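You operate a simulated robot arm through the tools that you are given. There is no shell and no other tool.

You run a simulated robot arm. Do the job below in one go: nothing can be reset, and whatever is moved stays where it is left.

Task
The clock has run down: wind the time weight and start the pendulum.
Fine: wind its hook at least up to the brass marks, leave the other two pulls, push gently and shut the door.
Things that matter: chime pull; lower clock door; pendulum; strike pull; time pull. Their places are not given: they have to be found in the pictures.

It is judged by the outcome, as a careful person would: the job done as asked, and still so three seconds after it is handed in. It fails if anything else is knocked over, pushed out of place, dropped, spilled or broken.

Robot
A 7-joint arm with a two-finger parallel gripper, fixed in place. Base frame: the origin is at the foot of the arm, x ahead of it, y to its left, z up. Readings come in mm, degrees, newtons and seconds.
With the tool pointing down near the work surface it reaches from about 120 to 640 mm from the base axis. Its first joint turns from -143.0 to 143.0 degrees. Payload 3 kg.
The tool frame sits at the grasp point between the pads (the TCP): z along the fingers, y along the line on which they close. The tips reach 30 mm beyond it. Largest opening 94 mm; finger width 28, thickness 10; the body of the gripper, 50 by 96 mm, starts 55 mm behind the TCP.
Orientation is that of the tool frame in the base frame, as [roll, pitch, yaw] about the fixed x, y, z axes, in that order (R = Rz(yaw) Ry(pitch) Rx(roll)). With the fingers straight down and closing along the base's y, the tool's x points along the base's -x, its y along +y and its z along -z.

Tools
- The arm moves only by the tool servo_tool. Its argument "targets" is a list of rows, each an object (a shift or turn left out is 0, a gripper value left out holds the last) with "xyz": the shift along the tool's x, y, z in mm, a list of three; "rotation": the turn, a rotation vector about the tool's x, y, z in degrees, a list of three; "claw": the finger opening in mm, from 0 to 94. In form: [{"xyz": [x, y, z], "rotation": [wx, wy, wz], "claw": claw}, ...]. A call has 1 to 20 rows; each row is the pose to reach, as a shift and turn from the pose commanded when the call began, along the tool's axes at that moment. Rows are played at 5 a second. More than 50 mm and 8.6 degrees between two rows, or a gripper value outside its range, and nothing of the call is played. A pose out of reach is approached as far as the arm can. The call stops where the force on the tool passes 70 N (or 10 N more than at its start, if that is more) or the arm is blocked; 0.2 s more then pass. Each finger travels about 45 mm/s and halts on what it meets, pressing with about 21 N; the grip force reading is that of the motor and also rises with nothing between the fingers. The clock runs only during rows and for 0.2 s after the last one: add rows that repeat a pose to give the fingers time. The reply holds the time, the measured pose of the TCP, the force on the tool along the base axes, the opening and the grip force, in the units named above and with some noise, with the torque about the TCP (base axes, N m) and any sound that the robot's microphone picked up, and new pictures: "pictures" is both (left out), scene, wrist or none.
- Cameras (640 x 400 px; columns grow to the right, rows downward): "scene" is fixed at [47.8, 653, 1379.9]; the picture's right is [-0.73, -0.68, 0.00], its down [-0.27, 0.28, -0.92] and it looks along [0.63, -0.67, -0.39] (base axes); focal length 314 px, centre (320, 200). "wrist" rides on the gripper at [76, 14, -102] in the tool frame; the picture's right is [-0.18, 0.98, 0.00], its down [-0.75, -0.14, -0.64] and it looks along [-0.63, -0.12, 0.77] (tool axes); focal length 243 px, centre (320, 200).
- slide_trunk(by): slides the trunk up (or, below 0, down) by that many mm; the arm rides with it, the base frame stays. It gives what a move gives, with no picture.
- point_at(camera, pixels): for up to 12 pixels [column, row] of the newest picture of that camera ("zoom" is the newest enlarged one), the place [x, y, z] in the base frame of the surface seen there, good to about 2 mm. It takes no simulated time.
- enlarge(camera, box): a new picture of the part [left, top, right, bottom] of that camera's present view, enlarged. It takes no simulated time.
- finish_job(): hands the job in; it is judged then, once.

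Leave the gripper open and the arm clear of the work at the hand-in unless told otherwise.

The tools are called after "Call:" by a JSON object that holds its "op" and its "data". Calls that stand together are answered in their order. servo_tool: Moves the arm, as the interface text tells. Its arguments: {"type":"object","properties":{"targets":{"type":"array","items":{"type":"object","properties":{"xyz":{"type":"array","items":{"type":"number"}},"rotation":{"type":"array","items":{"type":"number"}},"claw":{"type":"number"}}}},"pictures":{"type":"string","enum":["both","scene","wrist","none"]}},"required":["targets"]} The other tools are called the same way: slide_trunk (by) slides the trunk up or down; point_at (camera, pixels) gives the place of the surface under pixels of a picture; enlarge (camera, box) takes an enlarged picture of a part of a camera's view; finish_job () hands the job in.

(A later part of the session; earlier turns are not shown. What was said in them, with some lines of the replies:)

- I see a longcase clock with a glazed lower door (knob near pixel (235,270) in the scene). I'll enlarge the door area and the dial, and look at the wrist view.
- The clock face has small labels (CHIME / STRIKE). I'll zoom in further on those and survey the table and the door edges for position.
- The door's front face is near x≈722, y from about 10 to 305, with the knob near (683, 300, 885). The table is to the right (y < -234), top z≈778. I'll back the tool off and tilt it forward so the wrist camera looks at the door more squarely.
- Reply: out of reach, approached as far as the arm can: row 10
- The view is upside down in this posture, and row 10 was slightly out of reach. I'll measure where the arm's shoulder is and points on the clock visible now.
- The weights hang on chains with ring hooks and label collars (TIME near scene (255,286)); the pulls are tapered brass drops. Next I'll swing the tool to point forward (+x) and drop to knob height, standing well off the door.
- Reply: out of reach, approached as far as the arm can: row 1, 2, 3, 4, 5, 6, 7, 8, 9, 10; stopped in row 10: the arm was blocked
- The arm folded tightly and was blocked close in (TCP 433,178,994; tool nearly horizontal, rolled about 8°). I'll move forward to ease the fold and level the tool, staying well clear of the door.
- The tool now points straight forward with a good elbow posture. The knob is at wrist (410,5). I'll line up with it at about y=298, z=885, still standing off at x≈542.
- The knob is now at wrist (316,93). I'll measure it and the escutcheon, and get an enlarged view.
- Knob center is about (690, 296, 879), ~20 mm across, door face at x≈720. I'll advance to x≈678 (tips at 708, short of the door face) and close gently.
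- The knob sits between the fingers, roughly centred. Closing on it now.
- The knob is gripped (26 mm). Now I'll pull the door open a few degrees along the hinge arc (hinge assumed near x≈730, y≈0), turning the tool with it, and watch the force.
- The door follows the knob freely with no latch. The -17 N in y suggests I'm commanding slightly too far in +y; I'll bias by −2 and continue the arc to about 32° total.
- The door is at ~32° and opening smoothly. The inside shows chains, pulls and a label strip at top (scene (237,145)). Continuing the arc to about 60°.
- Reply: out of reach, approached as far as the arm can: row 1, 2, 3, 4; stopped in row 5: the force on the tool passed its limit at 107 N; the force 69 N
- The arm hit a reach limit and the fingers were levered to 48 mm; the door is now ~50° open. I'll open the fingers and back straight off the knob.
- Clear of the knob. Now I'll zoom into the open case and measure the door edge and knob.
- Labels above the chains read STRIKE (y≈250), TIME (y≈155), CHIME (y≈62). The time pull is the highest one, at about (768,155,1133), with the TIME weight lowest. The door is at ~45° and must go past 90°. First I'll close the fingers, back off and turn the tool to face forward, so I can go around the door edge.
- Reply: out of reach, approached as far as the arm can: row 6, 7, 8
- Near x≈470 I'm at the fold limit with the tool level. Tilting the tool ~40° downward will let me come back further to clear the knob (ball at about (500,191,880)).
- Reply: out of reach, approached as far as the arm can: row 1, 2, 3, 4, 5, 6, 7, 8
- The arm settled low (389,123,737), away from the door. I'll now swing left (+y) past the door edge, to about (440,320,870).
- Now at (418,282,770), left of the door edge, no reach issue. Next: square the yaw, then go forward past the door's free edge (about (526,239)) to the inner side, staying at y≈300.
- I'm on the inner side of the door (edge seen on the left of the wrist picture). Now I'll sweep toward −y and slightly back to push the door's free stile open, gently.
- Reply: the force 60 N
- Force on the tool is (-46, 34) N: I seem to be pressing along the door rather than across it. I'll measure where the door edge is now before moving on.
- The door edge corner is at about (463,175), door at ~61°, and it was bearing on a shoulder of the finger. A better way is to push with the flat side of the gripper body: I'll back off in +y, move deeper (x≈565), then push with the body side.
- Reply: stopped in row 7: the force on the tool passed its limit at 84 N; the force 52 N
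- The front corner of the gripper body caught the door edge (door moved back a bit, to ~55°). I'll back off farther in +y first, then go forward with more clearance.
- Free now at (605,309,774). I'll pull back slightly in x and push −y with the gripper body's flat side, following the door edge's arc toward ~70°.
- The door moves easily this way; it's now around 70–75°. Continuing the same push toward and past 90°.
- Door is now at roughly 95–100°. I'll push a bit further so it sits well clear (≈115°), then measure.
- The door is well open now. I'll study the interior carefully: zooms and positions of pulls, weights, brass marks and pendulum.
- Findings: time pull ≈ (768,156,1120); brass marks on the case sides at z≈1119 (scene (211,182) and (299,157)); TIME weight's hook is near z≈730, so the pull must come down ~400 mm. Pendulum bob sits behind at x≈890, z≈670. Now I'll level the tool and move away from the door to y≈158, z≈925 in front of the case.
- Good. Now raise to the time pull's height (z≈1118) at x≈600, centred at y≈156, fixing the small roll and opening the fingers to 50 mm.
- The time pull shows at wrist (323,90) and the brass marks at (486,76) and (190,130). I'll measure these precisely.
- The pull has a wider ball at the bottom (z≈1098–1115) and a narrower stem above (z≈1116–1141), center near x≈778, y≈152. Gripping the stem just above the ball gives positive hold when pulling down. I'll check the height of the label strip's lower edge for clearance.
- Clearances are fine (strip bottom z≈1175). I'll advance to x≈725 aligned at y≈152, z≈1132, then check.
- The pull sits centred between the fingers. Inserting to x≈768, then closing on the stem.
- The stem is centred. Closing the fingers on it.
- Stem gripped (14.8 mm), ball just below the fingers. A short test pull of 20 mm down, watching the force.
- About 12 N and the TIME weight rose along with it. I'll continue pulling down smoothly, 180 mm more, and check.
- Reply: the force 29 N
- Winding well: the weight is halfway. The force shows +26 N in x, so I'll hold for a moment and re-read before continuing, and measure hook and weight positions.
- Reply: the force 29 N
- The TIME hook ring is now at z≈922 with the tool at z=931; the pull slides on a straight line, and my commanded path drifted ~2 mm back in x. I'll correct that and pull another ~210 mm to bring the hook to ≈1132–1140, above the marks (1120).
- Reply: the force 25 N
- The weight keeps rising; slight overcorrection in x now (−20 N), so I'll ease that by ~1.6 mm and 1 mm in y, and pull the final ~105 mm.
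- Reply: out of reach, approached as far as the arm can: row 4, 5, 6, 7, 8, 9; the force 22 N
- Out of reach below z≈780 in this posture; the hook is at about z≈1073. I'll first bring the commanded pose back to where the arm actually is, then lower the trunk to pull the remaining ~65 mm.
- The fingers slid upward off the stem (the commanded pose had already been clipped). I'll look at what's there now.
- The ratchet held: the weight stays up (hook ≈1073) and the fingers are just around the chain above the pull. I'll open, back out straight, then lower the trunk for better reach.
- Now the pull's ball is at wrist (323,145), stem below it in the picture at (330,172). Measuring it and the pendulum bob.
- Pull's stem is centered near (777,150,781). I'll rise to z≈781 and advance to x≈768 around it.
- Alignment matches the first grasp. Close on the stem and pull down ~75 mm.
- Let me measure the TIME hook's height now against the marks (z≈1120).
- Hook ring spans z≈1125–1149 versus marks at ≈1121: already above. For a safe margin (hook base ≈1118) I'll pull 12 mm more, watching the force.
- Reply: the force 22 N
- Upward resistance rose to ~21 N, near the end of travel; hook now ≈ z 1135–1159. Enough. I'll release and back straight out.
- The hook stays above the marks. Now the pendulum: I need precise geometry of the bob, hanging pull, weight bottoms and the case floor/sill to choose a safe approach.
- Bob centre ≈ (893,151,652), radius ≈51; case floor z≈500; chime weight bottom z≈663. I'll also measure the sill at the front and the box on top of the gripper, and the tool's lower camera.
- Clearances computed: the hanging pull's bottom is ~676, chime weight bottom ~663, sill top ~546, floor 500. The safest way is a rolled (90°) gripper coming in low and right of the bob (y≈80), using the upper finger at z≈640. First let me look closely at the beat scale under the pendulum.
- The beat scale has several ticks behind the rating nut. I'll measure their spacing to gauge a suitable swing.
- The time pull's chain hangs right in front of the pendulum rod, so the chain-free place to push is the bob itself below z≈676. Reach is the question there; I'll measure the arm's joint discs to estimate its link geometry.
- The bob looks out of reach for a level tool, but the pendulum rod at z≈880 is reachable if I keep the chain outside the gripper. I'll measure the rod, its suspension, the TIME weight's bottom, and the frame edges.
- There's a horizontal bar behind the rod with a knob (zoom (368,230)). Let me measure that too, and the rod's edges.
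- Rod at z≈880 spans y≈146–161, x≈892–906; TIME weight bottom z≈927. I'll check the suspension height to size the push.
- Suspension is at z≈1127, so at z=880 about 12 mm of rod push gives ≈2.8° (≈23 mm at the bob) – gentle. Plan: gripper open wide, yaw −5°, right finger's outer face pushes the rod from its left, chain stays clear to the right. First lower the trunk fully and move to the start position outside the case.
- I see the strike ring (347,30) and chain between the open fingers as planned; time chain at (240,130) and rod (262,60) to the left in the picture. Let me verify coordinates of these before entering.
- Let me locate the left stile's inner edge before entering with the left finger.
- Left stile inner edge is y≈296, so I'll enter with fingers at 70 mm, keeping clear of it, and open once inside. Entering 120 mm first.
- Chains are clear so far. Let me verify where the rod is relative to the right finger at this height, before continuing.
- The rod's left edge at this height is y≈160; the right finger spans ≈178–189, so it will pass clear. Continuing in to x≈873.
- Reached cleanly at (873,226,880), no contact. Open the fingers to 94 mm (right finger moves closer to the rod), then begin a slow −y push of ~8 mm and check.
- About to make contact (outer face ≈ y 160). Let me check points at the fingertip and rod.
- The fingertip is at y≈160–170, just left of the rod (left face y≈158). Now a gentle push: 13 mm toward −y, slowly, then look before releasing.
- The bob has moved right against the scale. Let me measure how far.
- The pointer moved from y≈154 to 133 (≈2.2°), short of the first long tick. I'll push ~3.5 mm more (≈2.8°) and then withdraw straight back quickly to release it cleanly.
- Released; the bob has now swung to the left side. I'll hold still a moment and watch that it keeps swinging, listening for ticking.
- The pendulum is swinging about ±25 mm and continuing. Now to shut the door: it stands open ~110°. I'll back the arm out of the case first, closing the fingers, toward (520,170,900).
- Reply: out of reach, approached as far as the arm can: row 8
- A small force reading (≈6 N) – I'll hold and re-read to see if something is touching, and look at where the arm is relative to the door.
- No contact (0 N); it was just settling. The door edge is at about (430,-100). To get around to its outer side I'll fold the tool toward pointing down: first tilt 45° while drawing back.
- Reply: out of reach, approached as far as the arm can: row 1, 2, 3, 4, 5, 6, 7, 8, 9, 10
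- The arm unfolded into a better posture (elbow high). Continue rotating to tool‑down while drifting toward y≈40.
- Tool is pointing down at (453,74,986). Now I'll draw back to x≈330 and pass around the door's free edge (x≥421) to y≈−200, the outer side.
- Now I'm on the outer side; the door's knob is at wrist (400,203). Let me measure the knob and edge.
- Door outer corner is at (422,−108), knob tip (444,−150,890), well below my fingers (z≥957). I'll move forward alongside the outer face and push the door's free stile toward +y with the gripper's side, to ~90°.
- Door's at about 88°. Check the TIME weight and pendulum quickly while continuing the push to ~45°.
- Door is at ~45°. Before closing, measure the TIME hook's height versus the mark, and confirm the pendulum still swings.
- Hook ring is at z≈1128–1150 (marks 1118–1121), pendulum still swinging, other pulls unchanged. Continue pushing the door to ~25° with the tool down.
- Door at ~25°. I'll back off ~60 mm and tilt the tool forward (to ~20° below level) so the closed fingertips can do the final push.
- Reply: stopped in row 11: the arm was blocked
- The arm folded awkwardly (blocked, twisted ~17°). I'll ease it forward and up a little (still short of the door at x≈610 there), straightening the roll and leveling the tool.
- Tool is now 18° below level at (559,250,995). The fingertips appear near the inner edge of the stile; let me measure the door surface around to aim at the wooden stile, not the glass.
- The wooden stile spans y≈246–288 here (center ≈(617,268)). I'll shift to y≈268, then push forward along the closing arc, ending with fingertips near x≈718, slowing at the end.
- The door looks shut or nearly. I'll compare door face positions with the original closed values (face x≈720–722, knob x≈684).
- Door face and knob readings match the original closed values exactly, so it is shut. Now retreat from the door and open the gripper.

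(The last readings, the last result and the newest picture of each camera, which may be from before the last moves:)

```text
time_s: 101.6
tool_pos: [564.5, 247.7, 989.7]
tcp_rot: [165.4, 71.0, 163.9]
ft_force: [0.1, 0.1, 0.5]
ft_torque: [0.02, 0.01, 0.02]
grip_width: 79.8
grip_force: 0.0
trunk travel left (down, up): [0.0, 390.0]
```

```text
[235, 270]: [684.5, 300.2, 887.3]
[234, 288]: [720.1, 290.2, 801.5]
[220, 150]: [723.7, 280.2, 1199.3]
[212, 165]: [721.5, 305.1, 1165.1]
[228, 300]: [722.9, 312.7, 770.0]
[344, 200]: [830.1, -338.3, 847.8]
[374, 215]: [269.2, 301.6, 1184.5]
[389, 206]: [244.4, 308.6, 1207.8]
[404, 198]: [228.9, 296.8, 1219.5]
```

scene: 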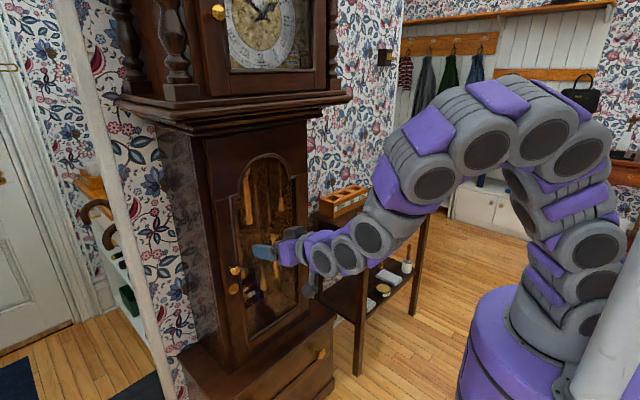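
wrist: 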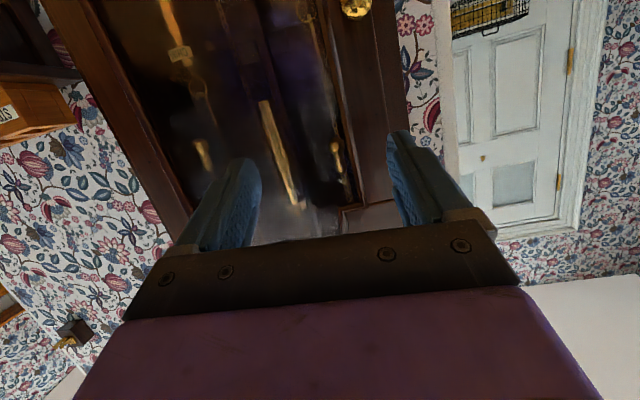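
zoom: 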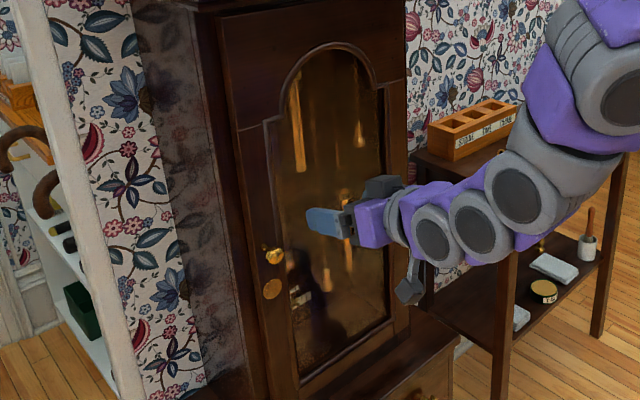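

Door stays shut. Now I'll verify through the glass that the pendulum is still swinging, sampling at different times, while moving the arm a bit further away.

Call:
{"op": "enlarge", "data": {"camera": "scene", "box": [232, 262, 282, 312]}}

Call:
{"op": "servo_tool", "data": {"targets": [{"xyz": [4, -15, -10], "claw": 80}, {"xyz": [8, -30, -20], "claw": 80}], "pictures": "scene"}}

Call:
{"op": "enlarge", "data": {"camera": "scene", "box": [232, 262, 282, 312]}}

Call:
{"op": "servo_tool", "data": {"targets": [{"xyz": [0, 0, 0], "claw": 80}], "pictures": "scene"}}

Call:
{"op": "enlarge", "data": {"camera": "scene", "box": [232, 262, 282, 312]}}

Call:
{"op": "enlarge", "data": {"camera": "scene", "box": [205, 0, 325, 75]}}

```text
8.00 times, centred on (257, 287) of scene
```

zoom: 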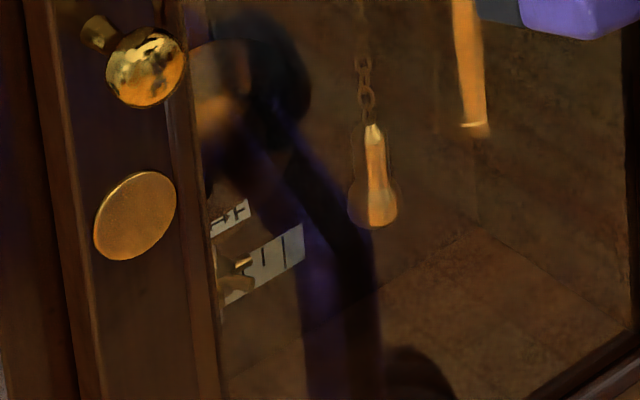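

```text
time_s: 102.2
tool_pos: [543.4, 219.2, 985.3]
tcp_rot: [165.2, 71.0, 163.7]
ft_force: [-0.5, 0.0, 0.9]
ft_torque: [0.03, 0.03, -0.01]
grip_width: 80.2
grip_force: 0.1
trunk travel left (down, up): [0.0, 390.0]
```

scene: 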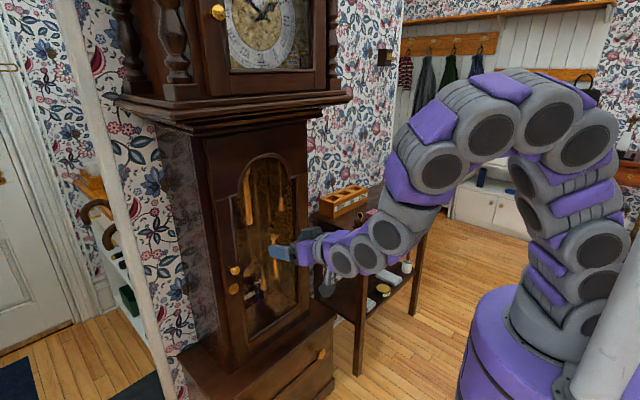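

```text
8.00 times, centred on (257, 287) of scene
```

zoom: 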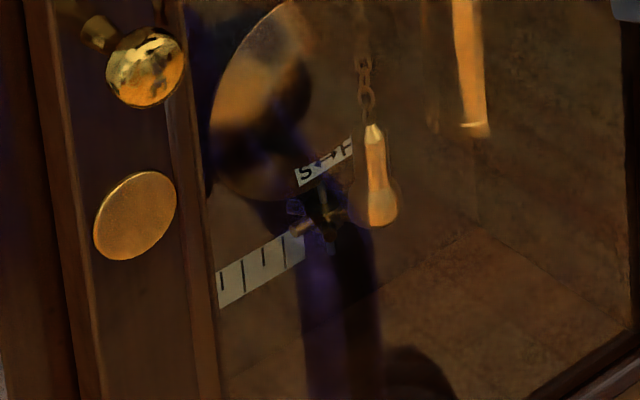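

```text
time_s: 102.6
tool_pos: [544.3, 218.2, 984.5]
tcp_rot: [165.4, 71.0, 163.7]
ft_force: [0.0, -0.2, -0.4]
ft_torque: [0.0, 0.02, 0.0]
grip_width: 80.0
grip_force: 0.0
trunk travel left (down, up): [0.0, 390.0]
```

scene: 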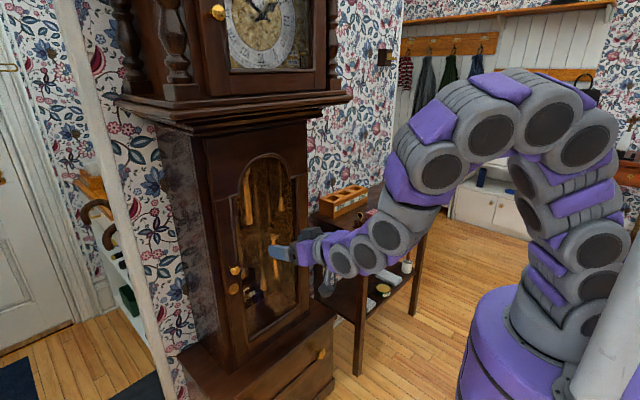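

```text
8.00 times, centred on (257, 287) of scene
```

zoom: 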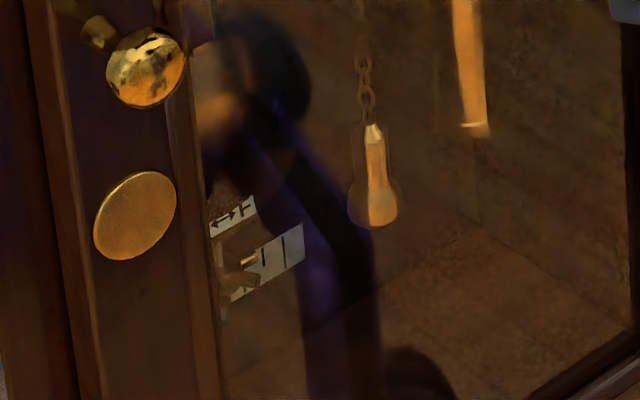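

```text
5.33 times, centred on (265, 38) of scene
```

zoom: 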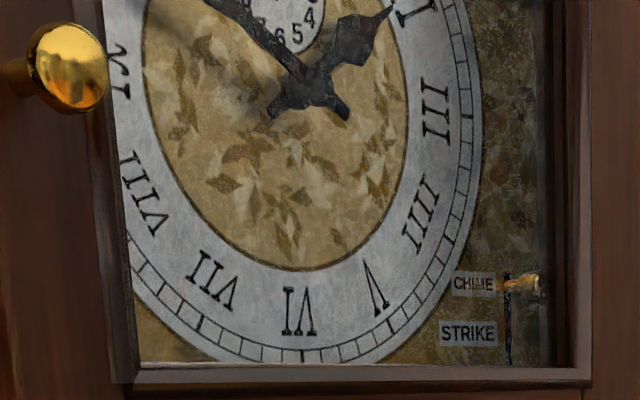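

The pendulum is swinging, with seemingly a larger arc than at the start. Let me sample several instants to gauge the amplitude and make sure it is steady.

Call:
{"op": "servo_tool", "data": {"targets": [{"xyz": [0, 0, 0], "claw": 80}], "pictures": "none"}}

Call:
{"op": "enlarge", "data": {"camera": "scene", "box": [232, 262, 282, 312]}}

Call:
{"op": "servo_tool", "data": {"targets": [{"xyz": [0, 0, 0], "claw": 80}], "pictures": "none"}}

Call:
{"op": "enlarge", "data": {"camera": "scene", "box": [232, 262, 282, 312]}}

Call:
{"op": "servo_tool", "data": {"targets": [{"xyz": [0, 0, 0], "claw": 80}], "pictures": "none"}}

Call:
{"op": "enlarge", "data": {"camera": "scene", "box": [232, 262, 282, 312]}}

Call:
{"op": "servo_tool", "data": {"targets": [{"xyz": [0, 0, 0], "claw": 80}], "pictures": "none"}}

Call:
{"op": "enlarge", "data": {"camera": "scene", "box": [232, 262, 282, 312]}}

```text
time_s: 103.0
tool_pos: [543.1, 218.6, 985.6]
tcp_rot: [165.5, 71.1, 163.8]
ft_force: [0.5, 0.5, 0.2]
ft_torque: [0.01, 0.01, 0.0]
grip_width: 79.8
grip_force: 0.1
trunk travel left (down, up): [0.0, 390.0]
```

```text
8.00 times, centred on (257, 287) of scene
```

zoom: 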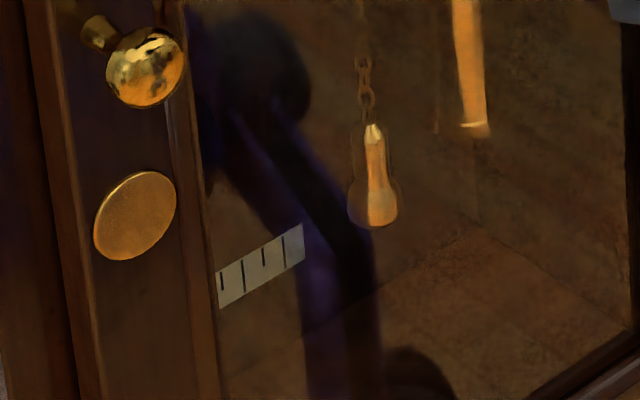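

```text
time_s: 103.4
tool_pos: [543.7, 219.0, 985.4]
tcp_rot: [165.4, 71.1, 163.7]
ft_force: [-0.1, 0.3, 0.5]
ft_torque: [-0.02, 0.01, -0.01]
grip_width: 80.1
grip_force: 0.1
trunk travel left (down, up): [0.0, 390.0]
```

```text
8.00 times, centred on (257, 287) of scene
```

zoom: 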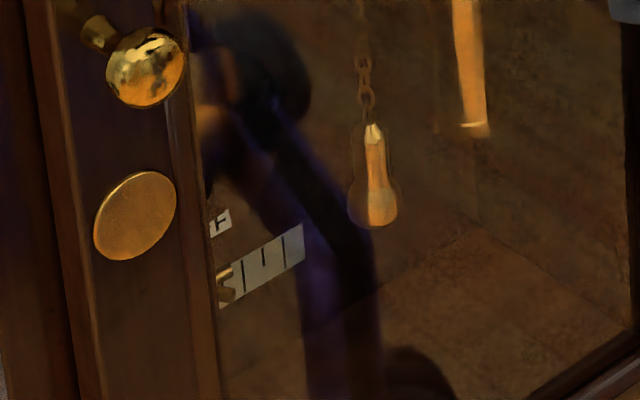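

```text
time_s: 103.8
tool_pos: [544.0, 218.9, 985.3]
tcp_rot: [165.4, 71.1, 163.7]
ft_force: [0.3, 0.3, -0.2]
ft_torque: [0.01, 0.01, 0.04]
grip_width: 79.9
grip_force: 0.2
trunk travel left (down, up): [0.0, 390.0]
```

```text
8.00 times, centred on (257, 287) of scene
```

zoom: 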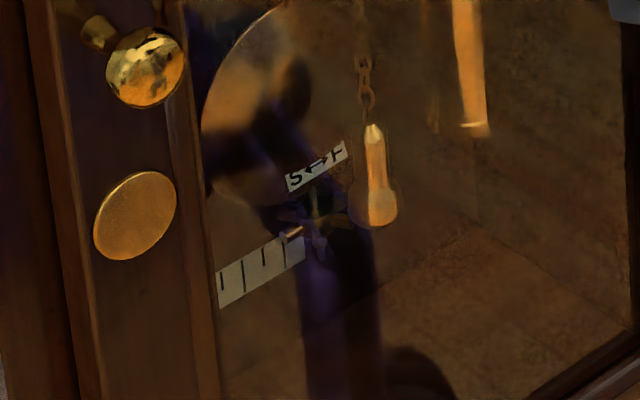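

```text
time_s: 104.2
tool_pos: [544.7, 219.6, 984.9]
tcp_rot: [165.4, 71.2, 163.8]
ft_force: [-0.3, -0.4, -0.2]
ft_torque: [0.0, 0.02, -0.01]
grip_width: 79.8
grip_force: 0.1
trunk travel left (down, up): [0.0, 390.0]
```

```text
8.00 times, centred on (257, 287) of scene
```

zoom: 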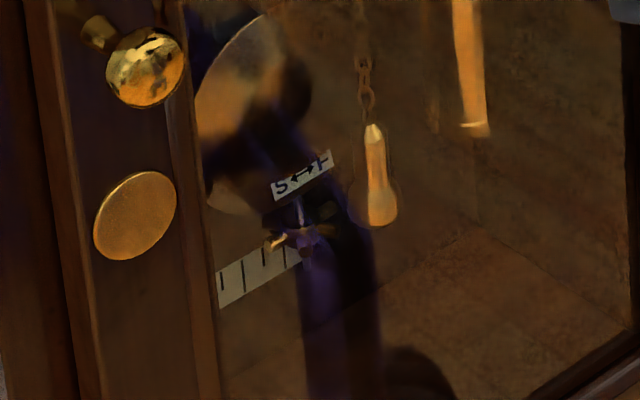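

The arc does look larger than at first (≈±6–7° versus the ≈2.8° I gave it), so the escapement is driving it. I want to know whether it has levelled off, so I'll keep sampling.

Call:
{"op": "servo_tool", "data": {"targets": [{"xyz": [0, 0, 0], "claw": 80}, {"xyz": [0, 0, 0], "claw": 80}, {"xyz": [0, 0, 0], "claw": 80}, {"xyz": [0, 0, 0], "claw": 80}], "pictures": "none"}}

Call:
{"op": "enlarge", "data": {"camera": "scene", "box": [232, 262, 282, 312]}}

Call:
{"op": "servo_tool", "data": {"targets": [{"xyz": [0, 0, 0], "claw": 80}], "pictures": "none"}}

Call:
{"op": "enlarge", "data": {"camera": "scene", "box": [232, 262, 282, 312]}}

Call:
{"op": "servo_tool", "data": {"targets": [{"xyz": [0, 0, 0], "claw": 80}], "pictures": "none"}}

Call:
{"op": "enlarge", "data": {"camera": "scene", "box": [232, 262, 282, 312]}}

Call:
{"op": "servo_tool", "data": {"targets": [{"xyz": [0, 0, 0], "claw": 80}], "pictures": "none"}}

Call:
{"op": "enlarge", "data": {"camera": "scene", "box": [232, 262, 282, 312]}}

```text
time_s: 105.2
tool_pos: [544.5, 219.2, 986.5]
tcp_rot: [165.5, 71.1, 163.7]
ft_force: [0.6, -0.6, -0.4]
ft_torque: [0.02, 0.01, 0.0]
grip_width: 79.9
grip_force: 0.1
trunk travel left (down, up): [0.0, 390.0]
```

```text
8.00 times, centred on (257, 287) of scene
```

zoom: 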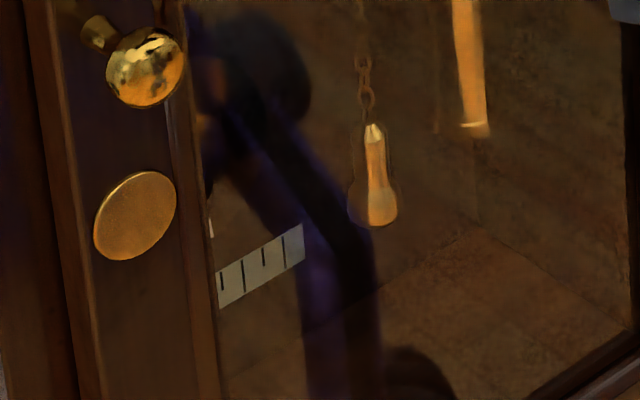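

```text
time_s: 105.6
tool_pos: [543.7, 221.3, 985.7]
tcp_rot: [165.4, 71.1, 163.8]
ft_force: [0.0, -0.2, -0.2]
ft_torque: [-0.01, -0.02, -0.02]
grip_width: 80.3
grip_force: 0.1
trunk travel left (down, up): [0.0, 390.0]
```

```text
8.00 times, centred on (257, 287) of scene
```

zoom: 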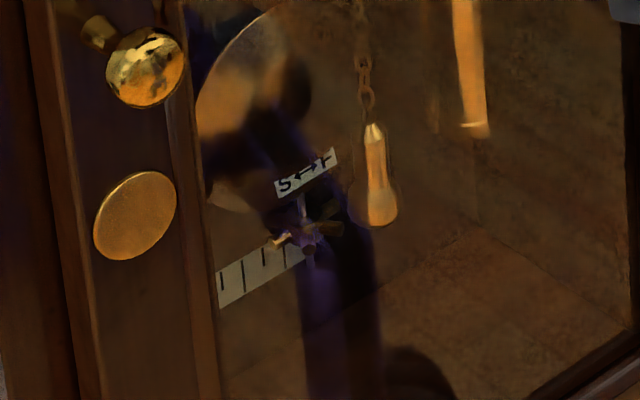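

```text
time_s: 106.0
tool_pos: [544.5, 219.1, 985.1]
tcp_rot: [165.4, 71.2, 163.7]
ft_force: [-0.2, -1.1, 0.4]
ft_torque: [0.01, 0.0, 0.02]
grip_width: 79.8
grip_force: 0.0
trunk travel left (down, up): [0.0, 390.0]
```

```text
8.00 times, centred on (257, 287) of scene
```

zoom: 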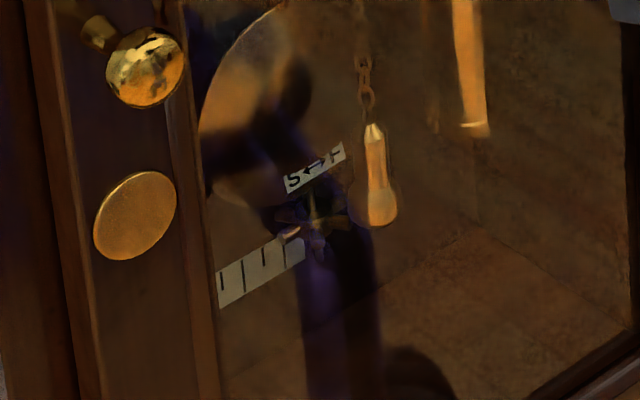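

```text
time_s: 106.4
tool_pos: [544.3, 219.2, 986.3]
tcp_rot: [165.4, 71.2, 163.7]
ft_force: [-0.9, 0.6, -0.9]
ft_torque: [0.02, -0.01, 0.0]
grip_width: 79.9
grip_force: 0.0
trunk travel left (down, up): [0.0, 390.0]
```

```text
8.00 times, centred on (257, 287) of scene
```

zoom: 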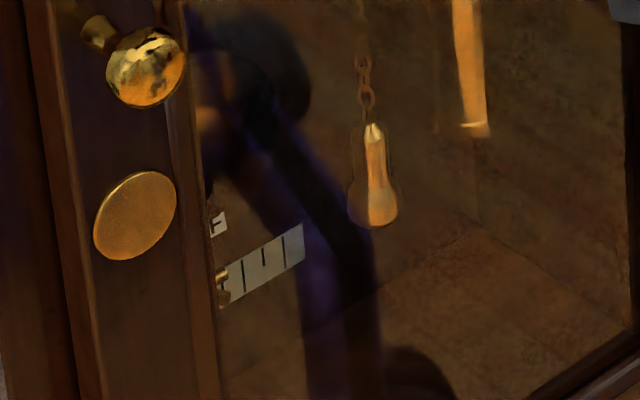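

The arc is steady now (right extremes about the same each cycle), so the clock is running. A final check of the TIME hook versus the marks through the glass, the other pulls, and the table items.

Call:
{"op": "enlarge", "data": {"camera": "scene", "box": [215, 135, 315, 235]}}

Call:
{"op": "enlarge", "data": {"camera": "scene", "box": [300, 170, 460, 320]}}

Call:
{"op": "servo_tool", "data": {"targets": [{"xyz": [3, -15, -5], "claw": 90}, {"xyz": [6, -30, -10], "claw": 90}, {"xyz": [9, -45, -15], "claw": 90}]}}

```text
4.00 times, centred on (265, 185) of scene
```

zoom: 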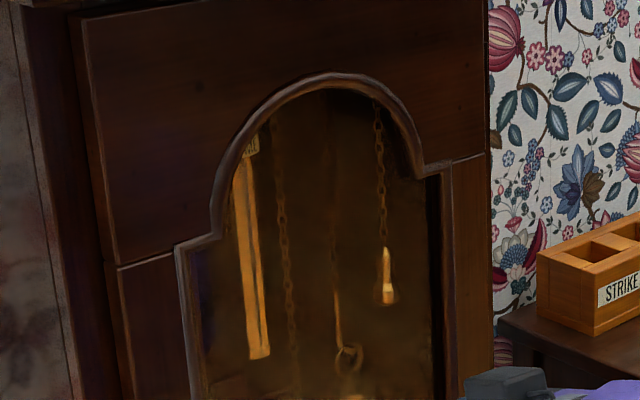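

```text
2.67 times, centred on (380, 245) of scene
```

zoom: 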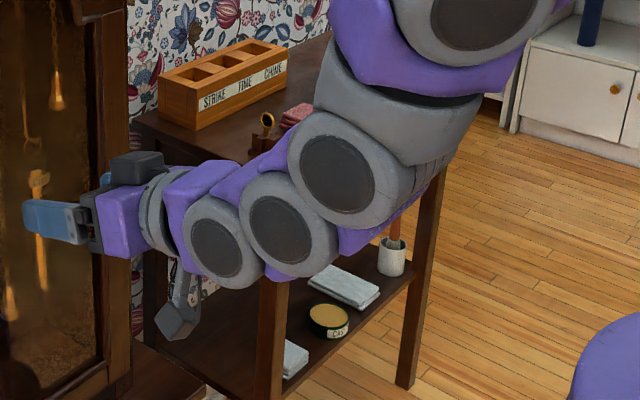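

```text
time_s: 107.2
tool_pos: [537.6, 202.8, 983.1]
tcp_rot: [165.4, 71.1, 163.7]
ft_force: [0.7, -0.1, 0.1]
ft_torque: [0.0, 0.03, -0.04]
grip_width: 89.6
grip_force: 0.0
out of reach, approached as far as the arm can: row 2, 3
trunk travel left (down, up): [0.0, 390.0]
```

scene: 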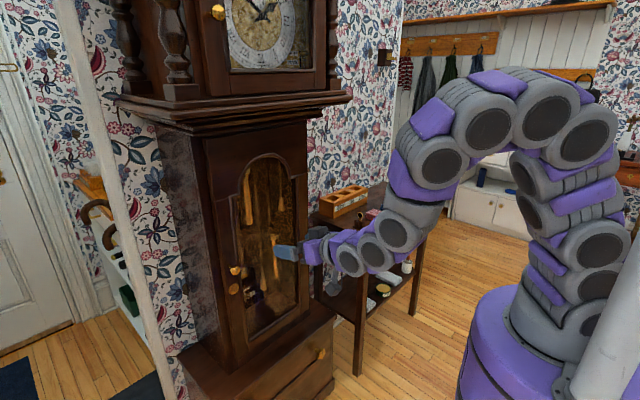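
wrist: 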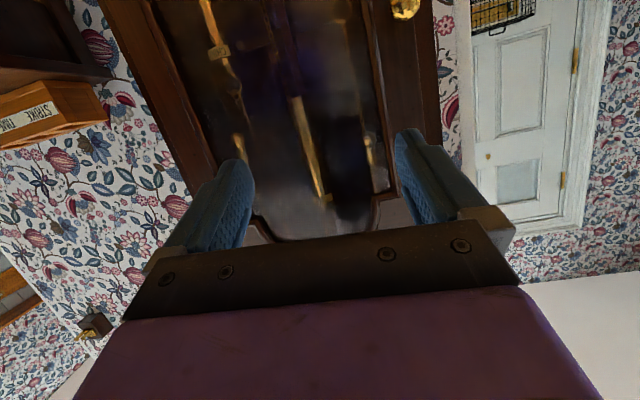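

The TIME weight's hook is hidden behind the arch, so I'll measure the weight's bottom through the glass (it was z≈927 right after winding) to confirm the hook's height now.

Call:
{"op": "enlarge", "data": {"camera": "scene", "box": [235, 165, 265, 235]}}

Call:
{"op": "point_at", "data": {"camera": "scene", "pixels": [[249, 222], [249, 223], [249, 224], [248, 200], [247, 173], [247, 170], [261, 208]]}}

```text
5.71 times, centred on (250, 200) of scene
```

zoom: 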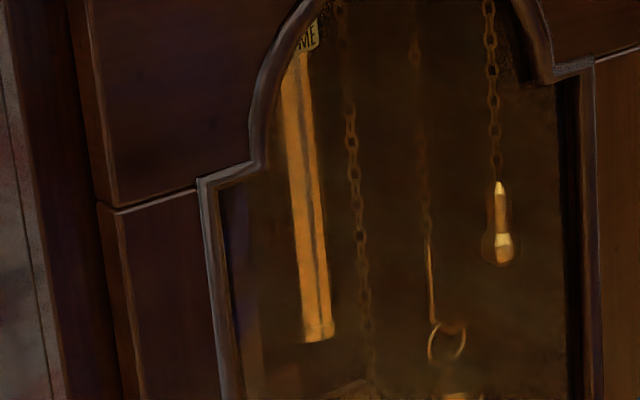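

```text
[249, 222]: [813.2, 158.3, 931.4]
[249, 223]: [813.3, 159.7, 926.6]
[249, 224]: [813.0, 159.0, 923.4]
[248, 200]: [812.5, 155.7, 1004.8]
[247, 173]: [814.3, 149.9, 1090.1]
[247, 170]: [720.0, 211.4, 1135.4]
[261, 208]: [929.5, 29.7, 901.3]
```

All checks are good: the TIME hook ring is at about z 1127–1150, above the marks at about 1120. The pendulum is swinging steadily, the door is shut, the other pulls are where they were, the gripper is open and the arm is clear. Handing in.

Call:
{"op": "finish_job", "data": {}}

```text
The job is handed in.
```

I wound the time weight, started the pendulum and shut the door, and I've handed the job in. I haven't seen the verdict.

- **Time weight:** its hook ring was at about z 1127–1150 mm just before hand-in, above the brass marks at about 1120 mm. That is partly an estimate: once the door was shut I could only see the bottom of the weight. The weight sinks a few millimetres in 40 seconds as the clock runs, so the hook should still have been above the marks three seconds later. My fingers slipped off the pull once while winding. The weight held, and I finished with a second pull.
- **Pendulum:** I pushed the rod about 2.8° to one side and let go. It was still swinging when I last looked. The arc had grown to roughly 6–7° either side, then looked steady over the last few swings. I never heard any ticking.
- **Door:** it is shut, and its face and knob measured the same as when it was closed at the start. While I was opening it, the knob slipped in the gripper at one point, with the force reaching about 107 N. A later push bumped the door edge at 84 N. I saw no damage.
- **Other two pulls:** I didn't touch the chime or strike pulls, and before I shut the door they measured where they started. I saw nothing moved on the table.

The gripper is open and the arm is clear of the clock. The trunk is still lowered 150 mm from where it started.
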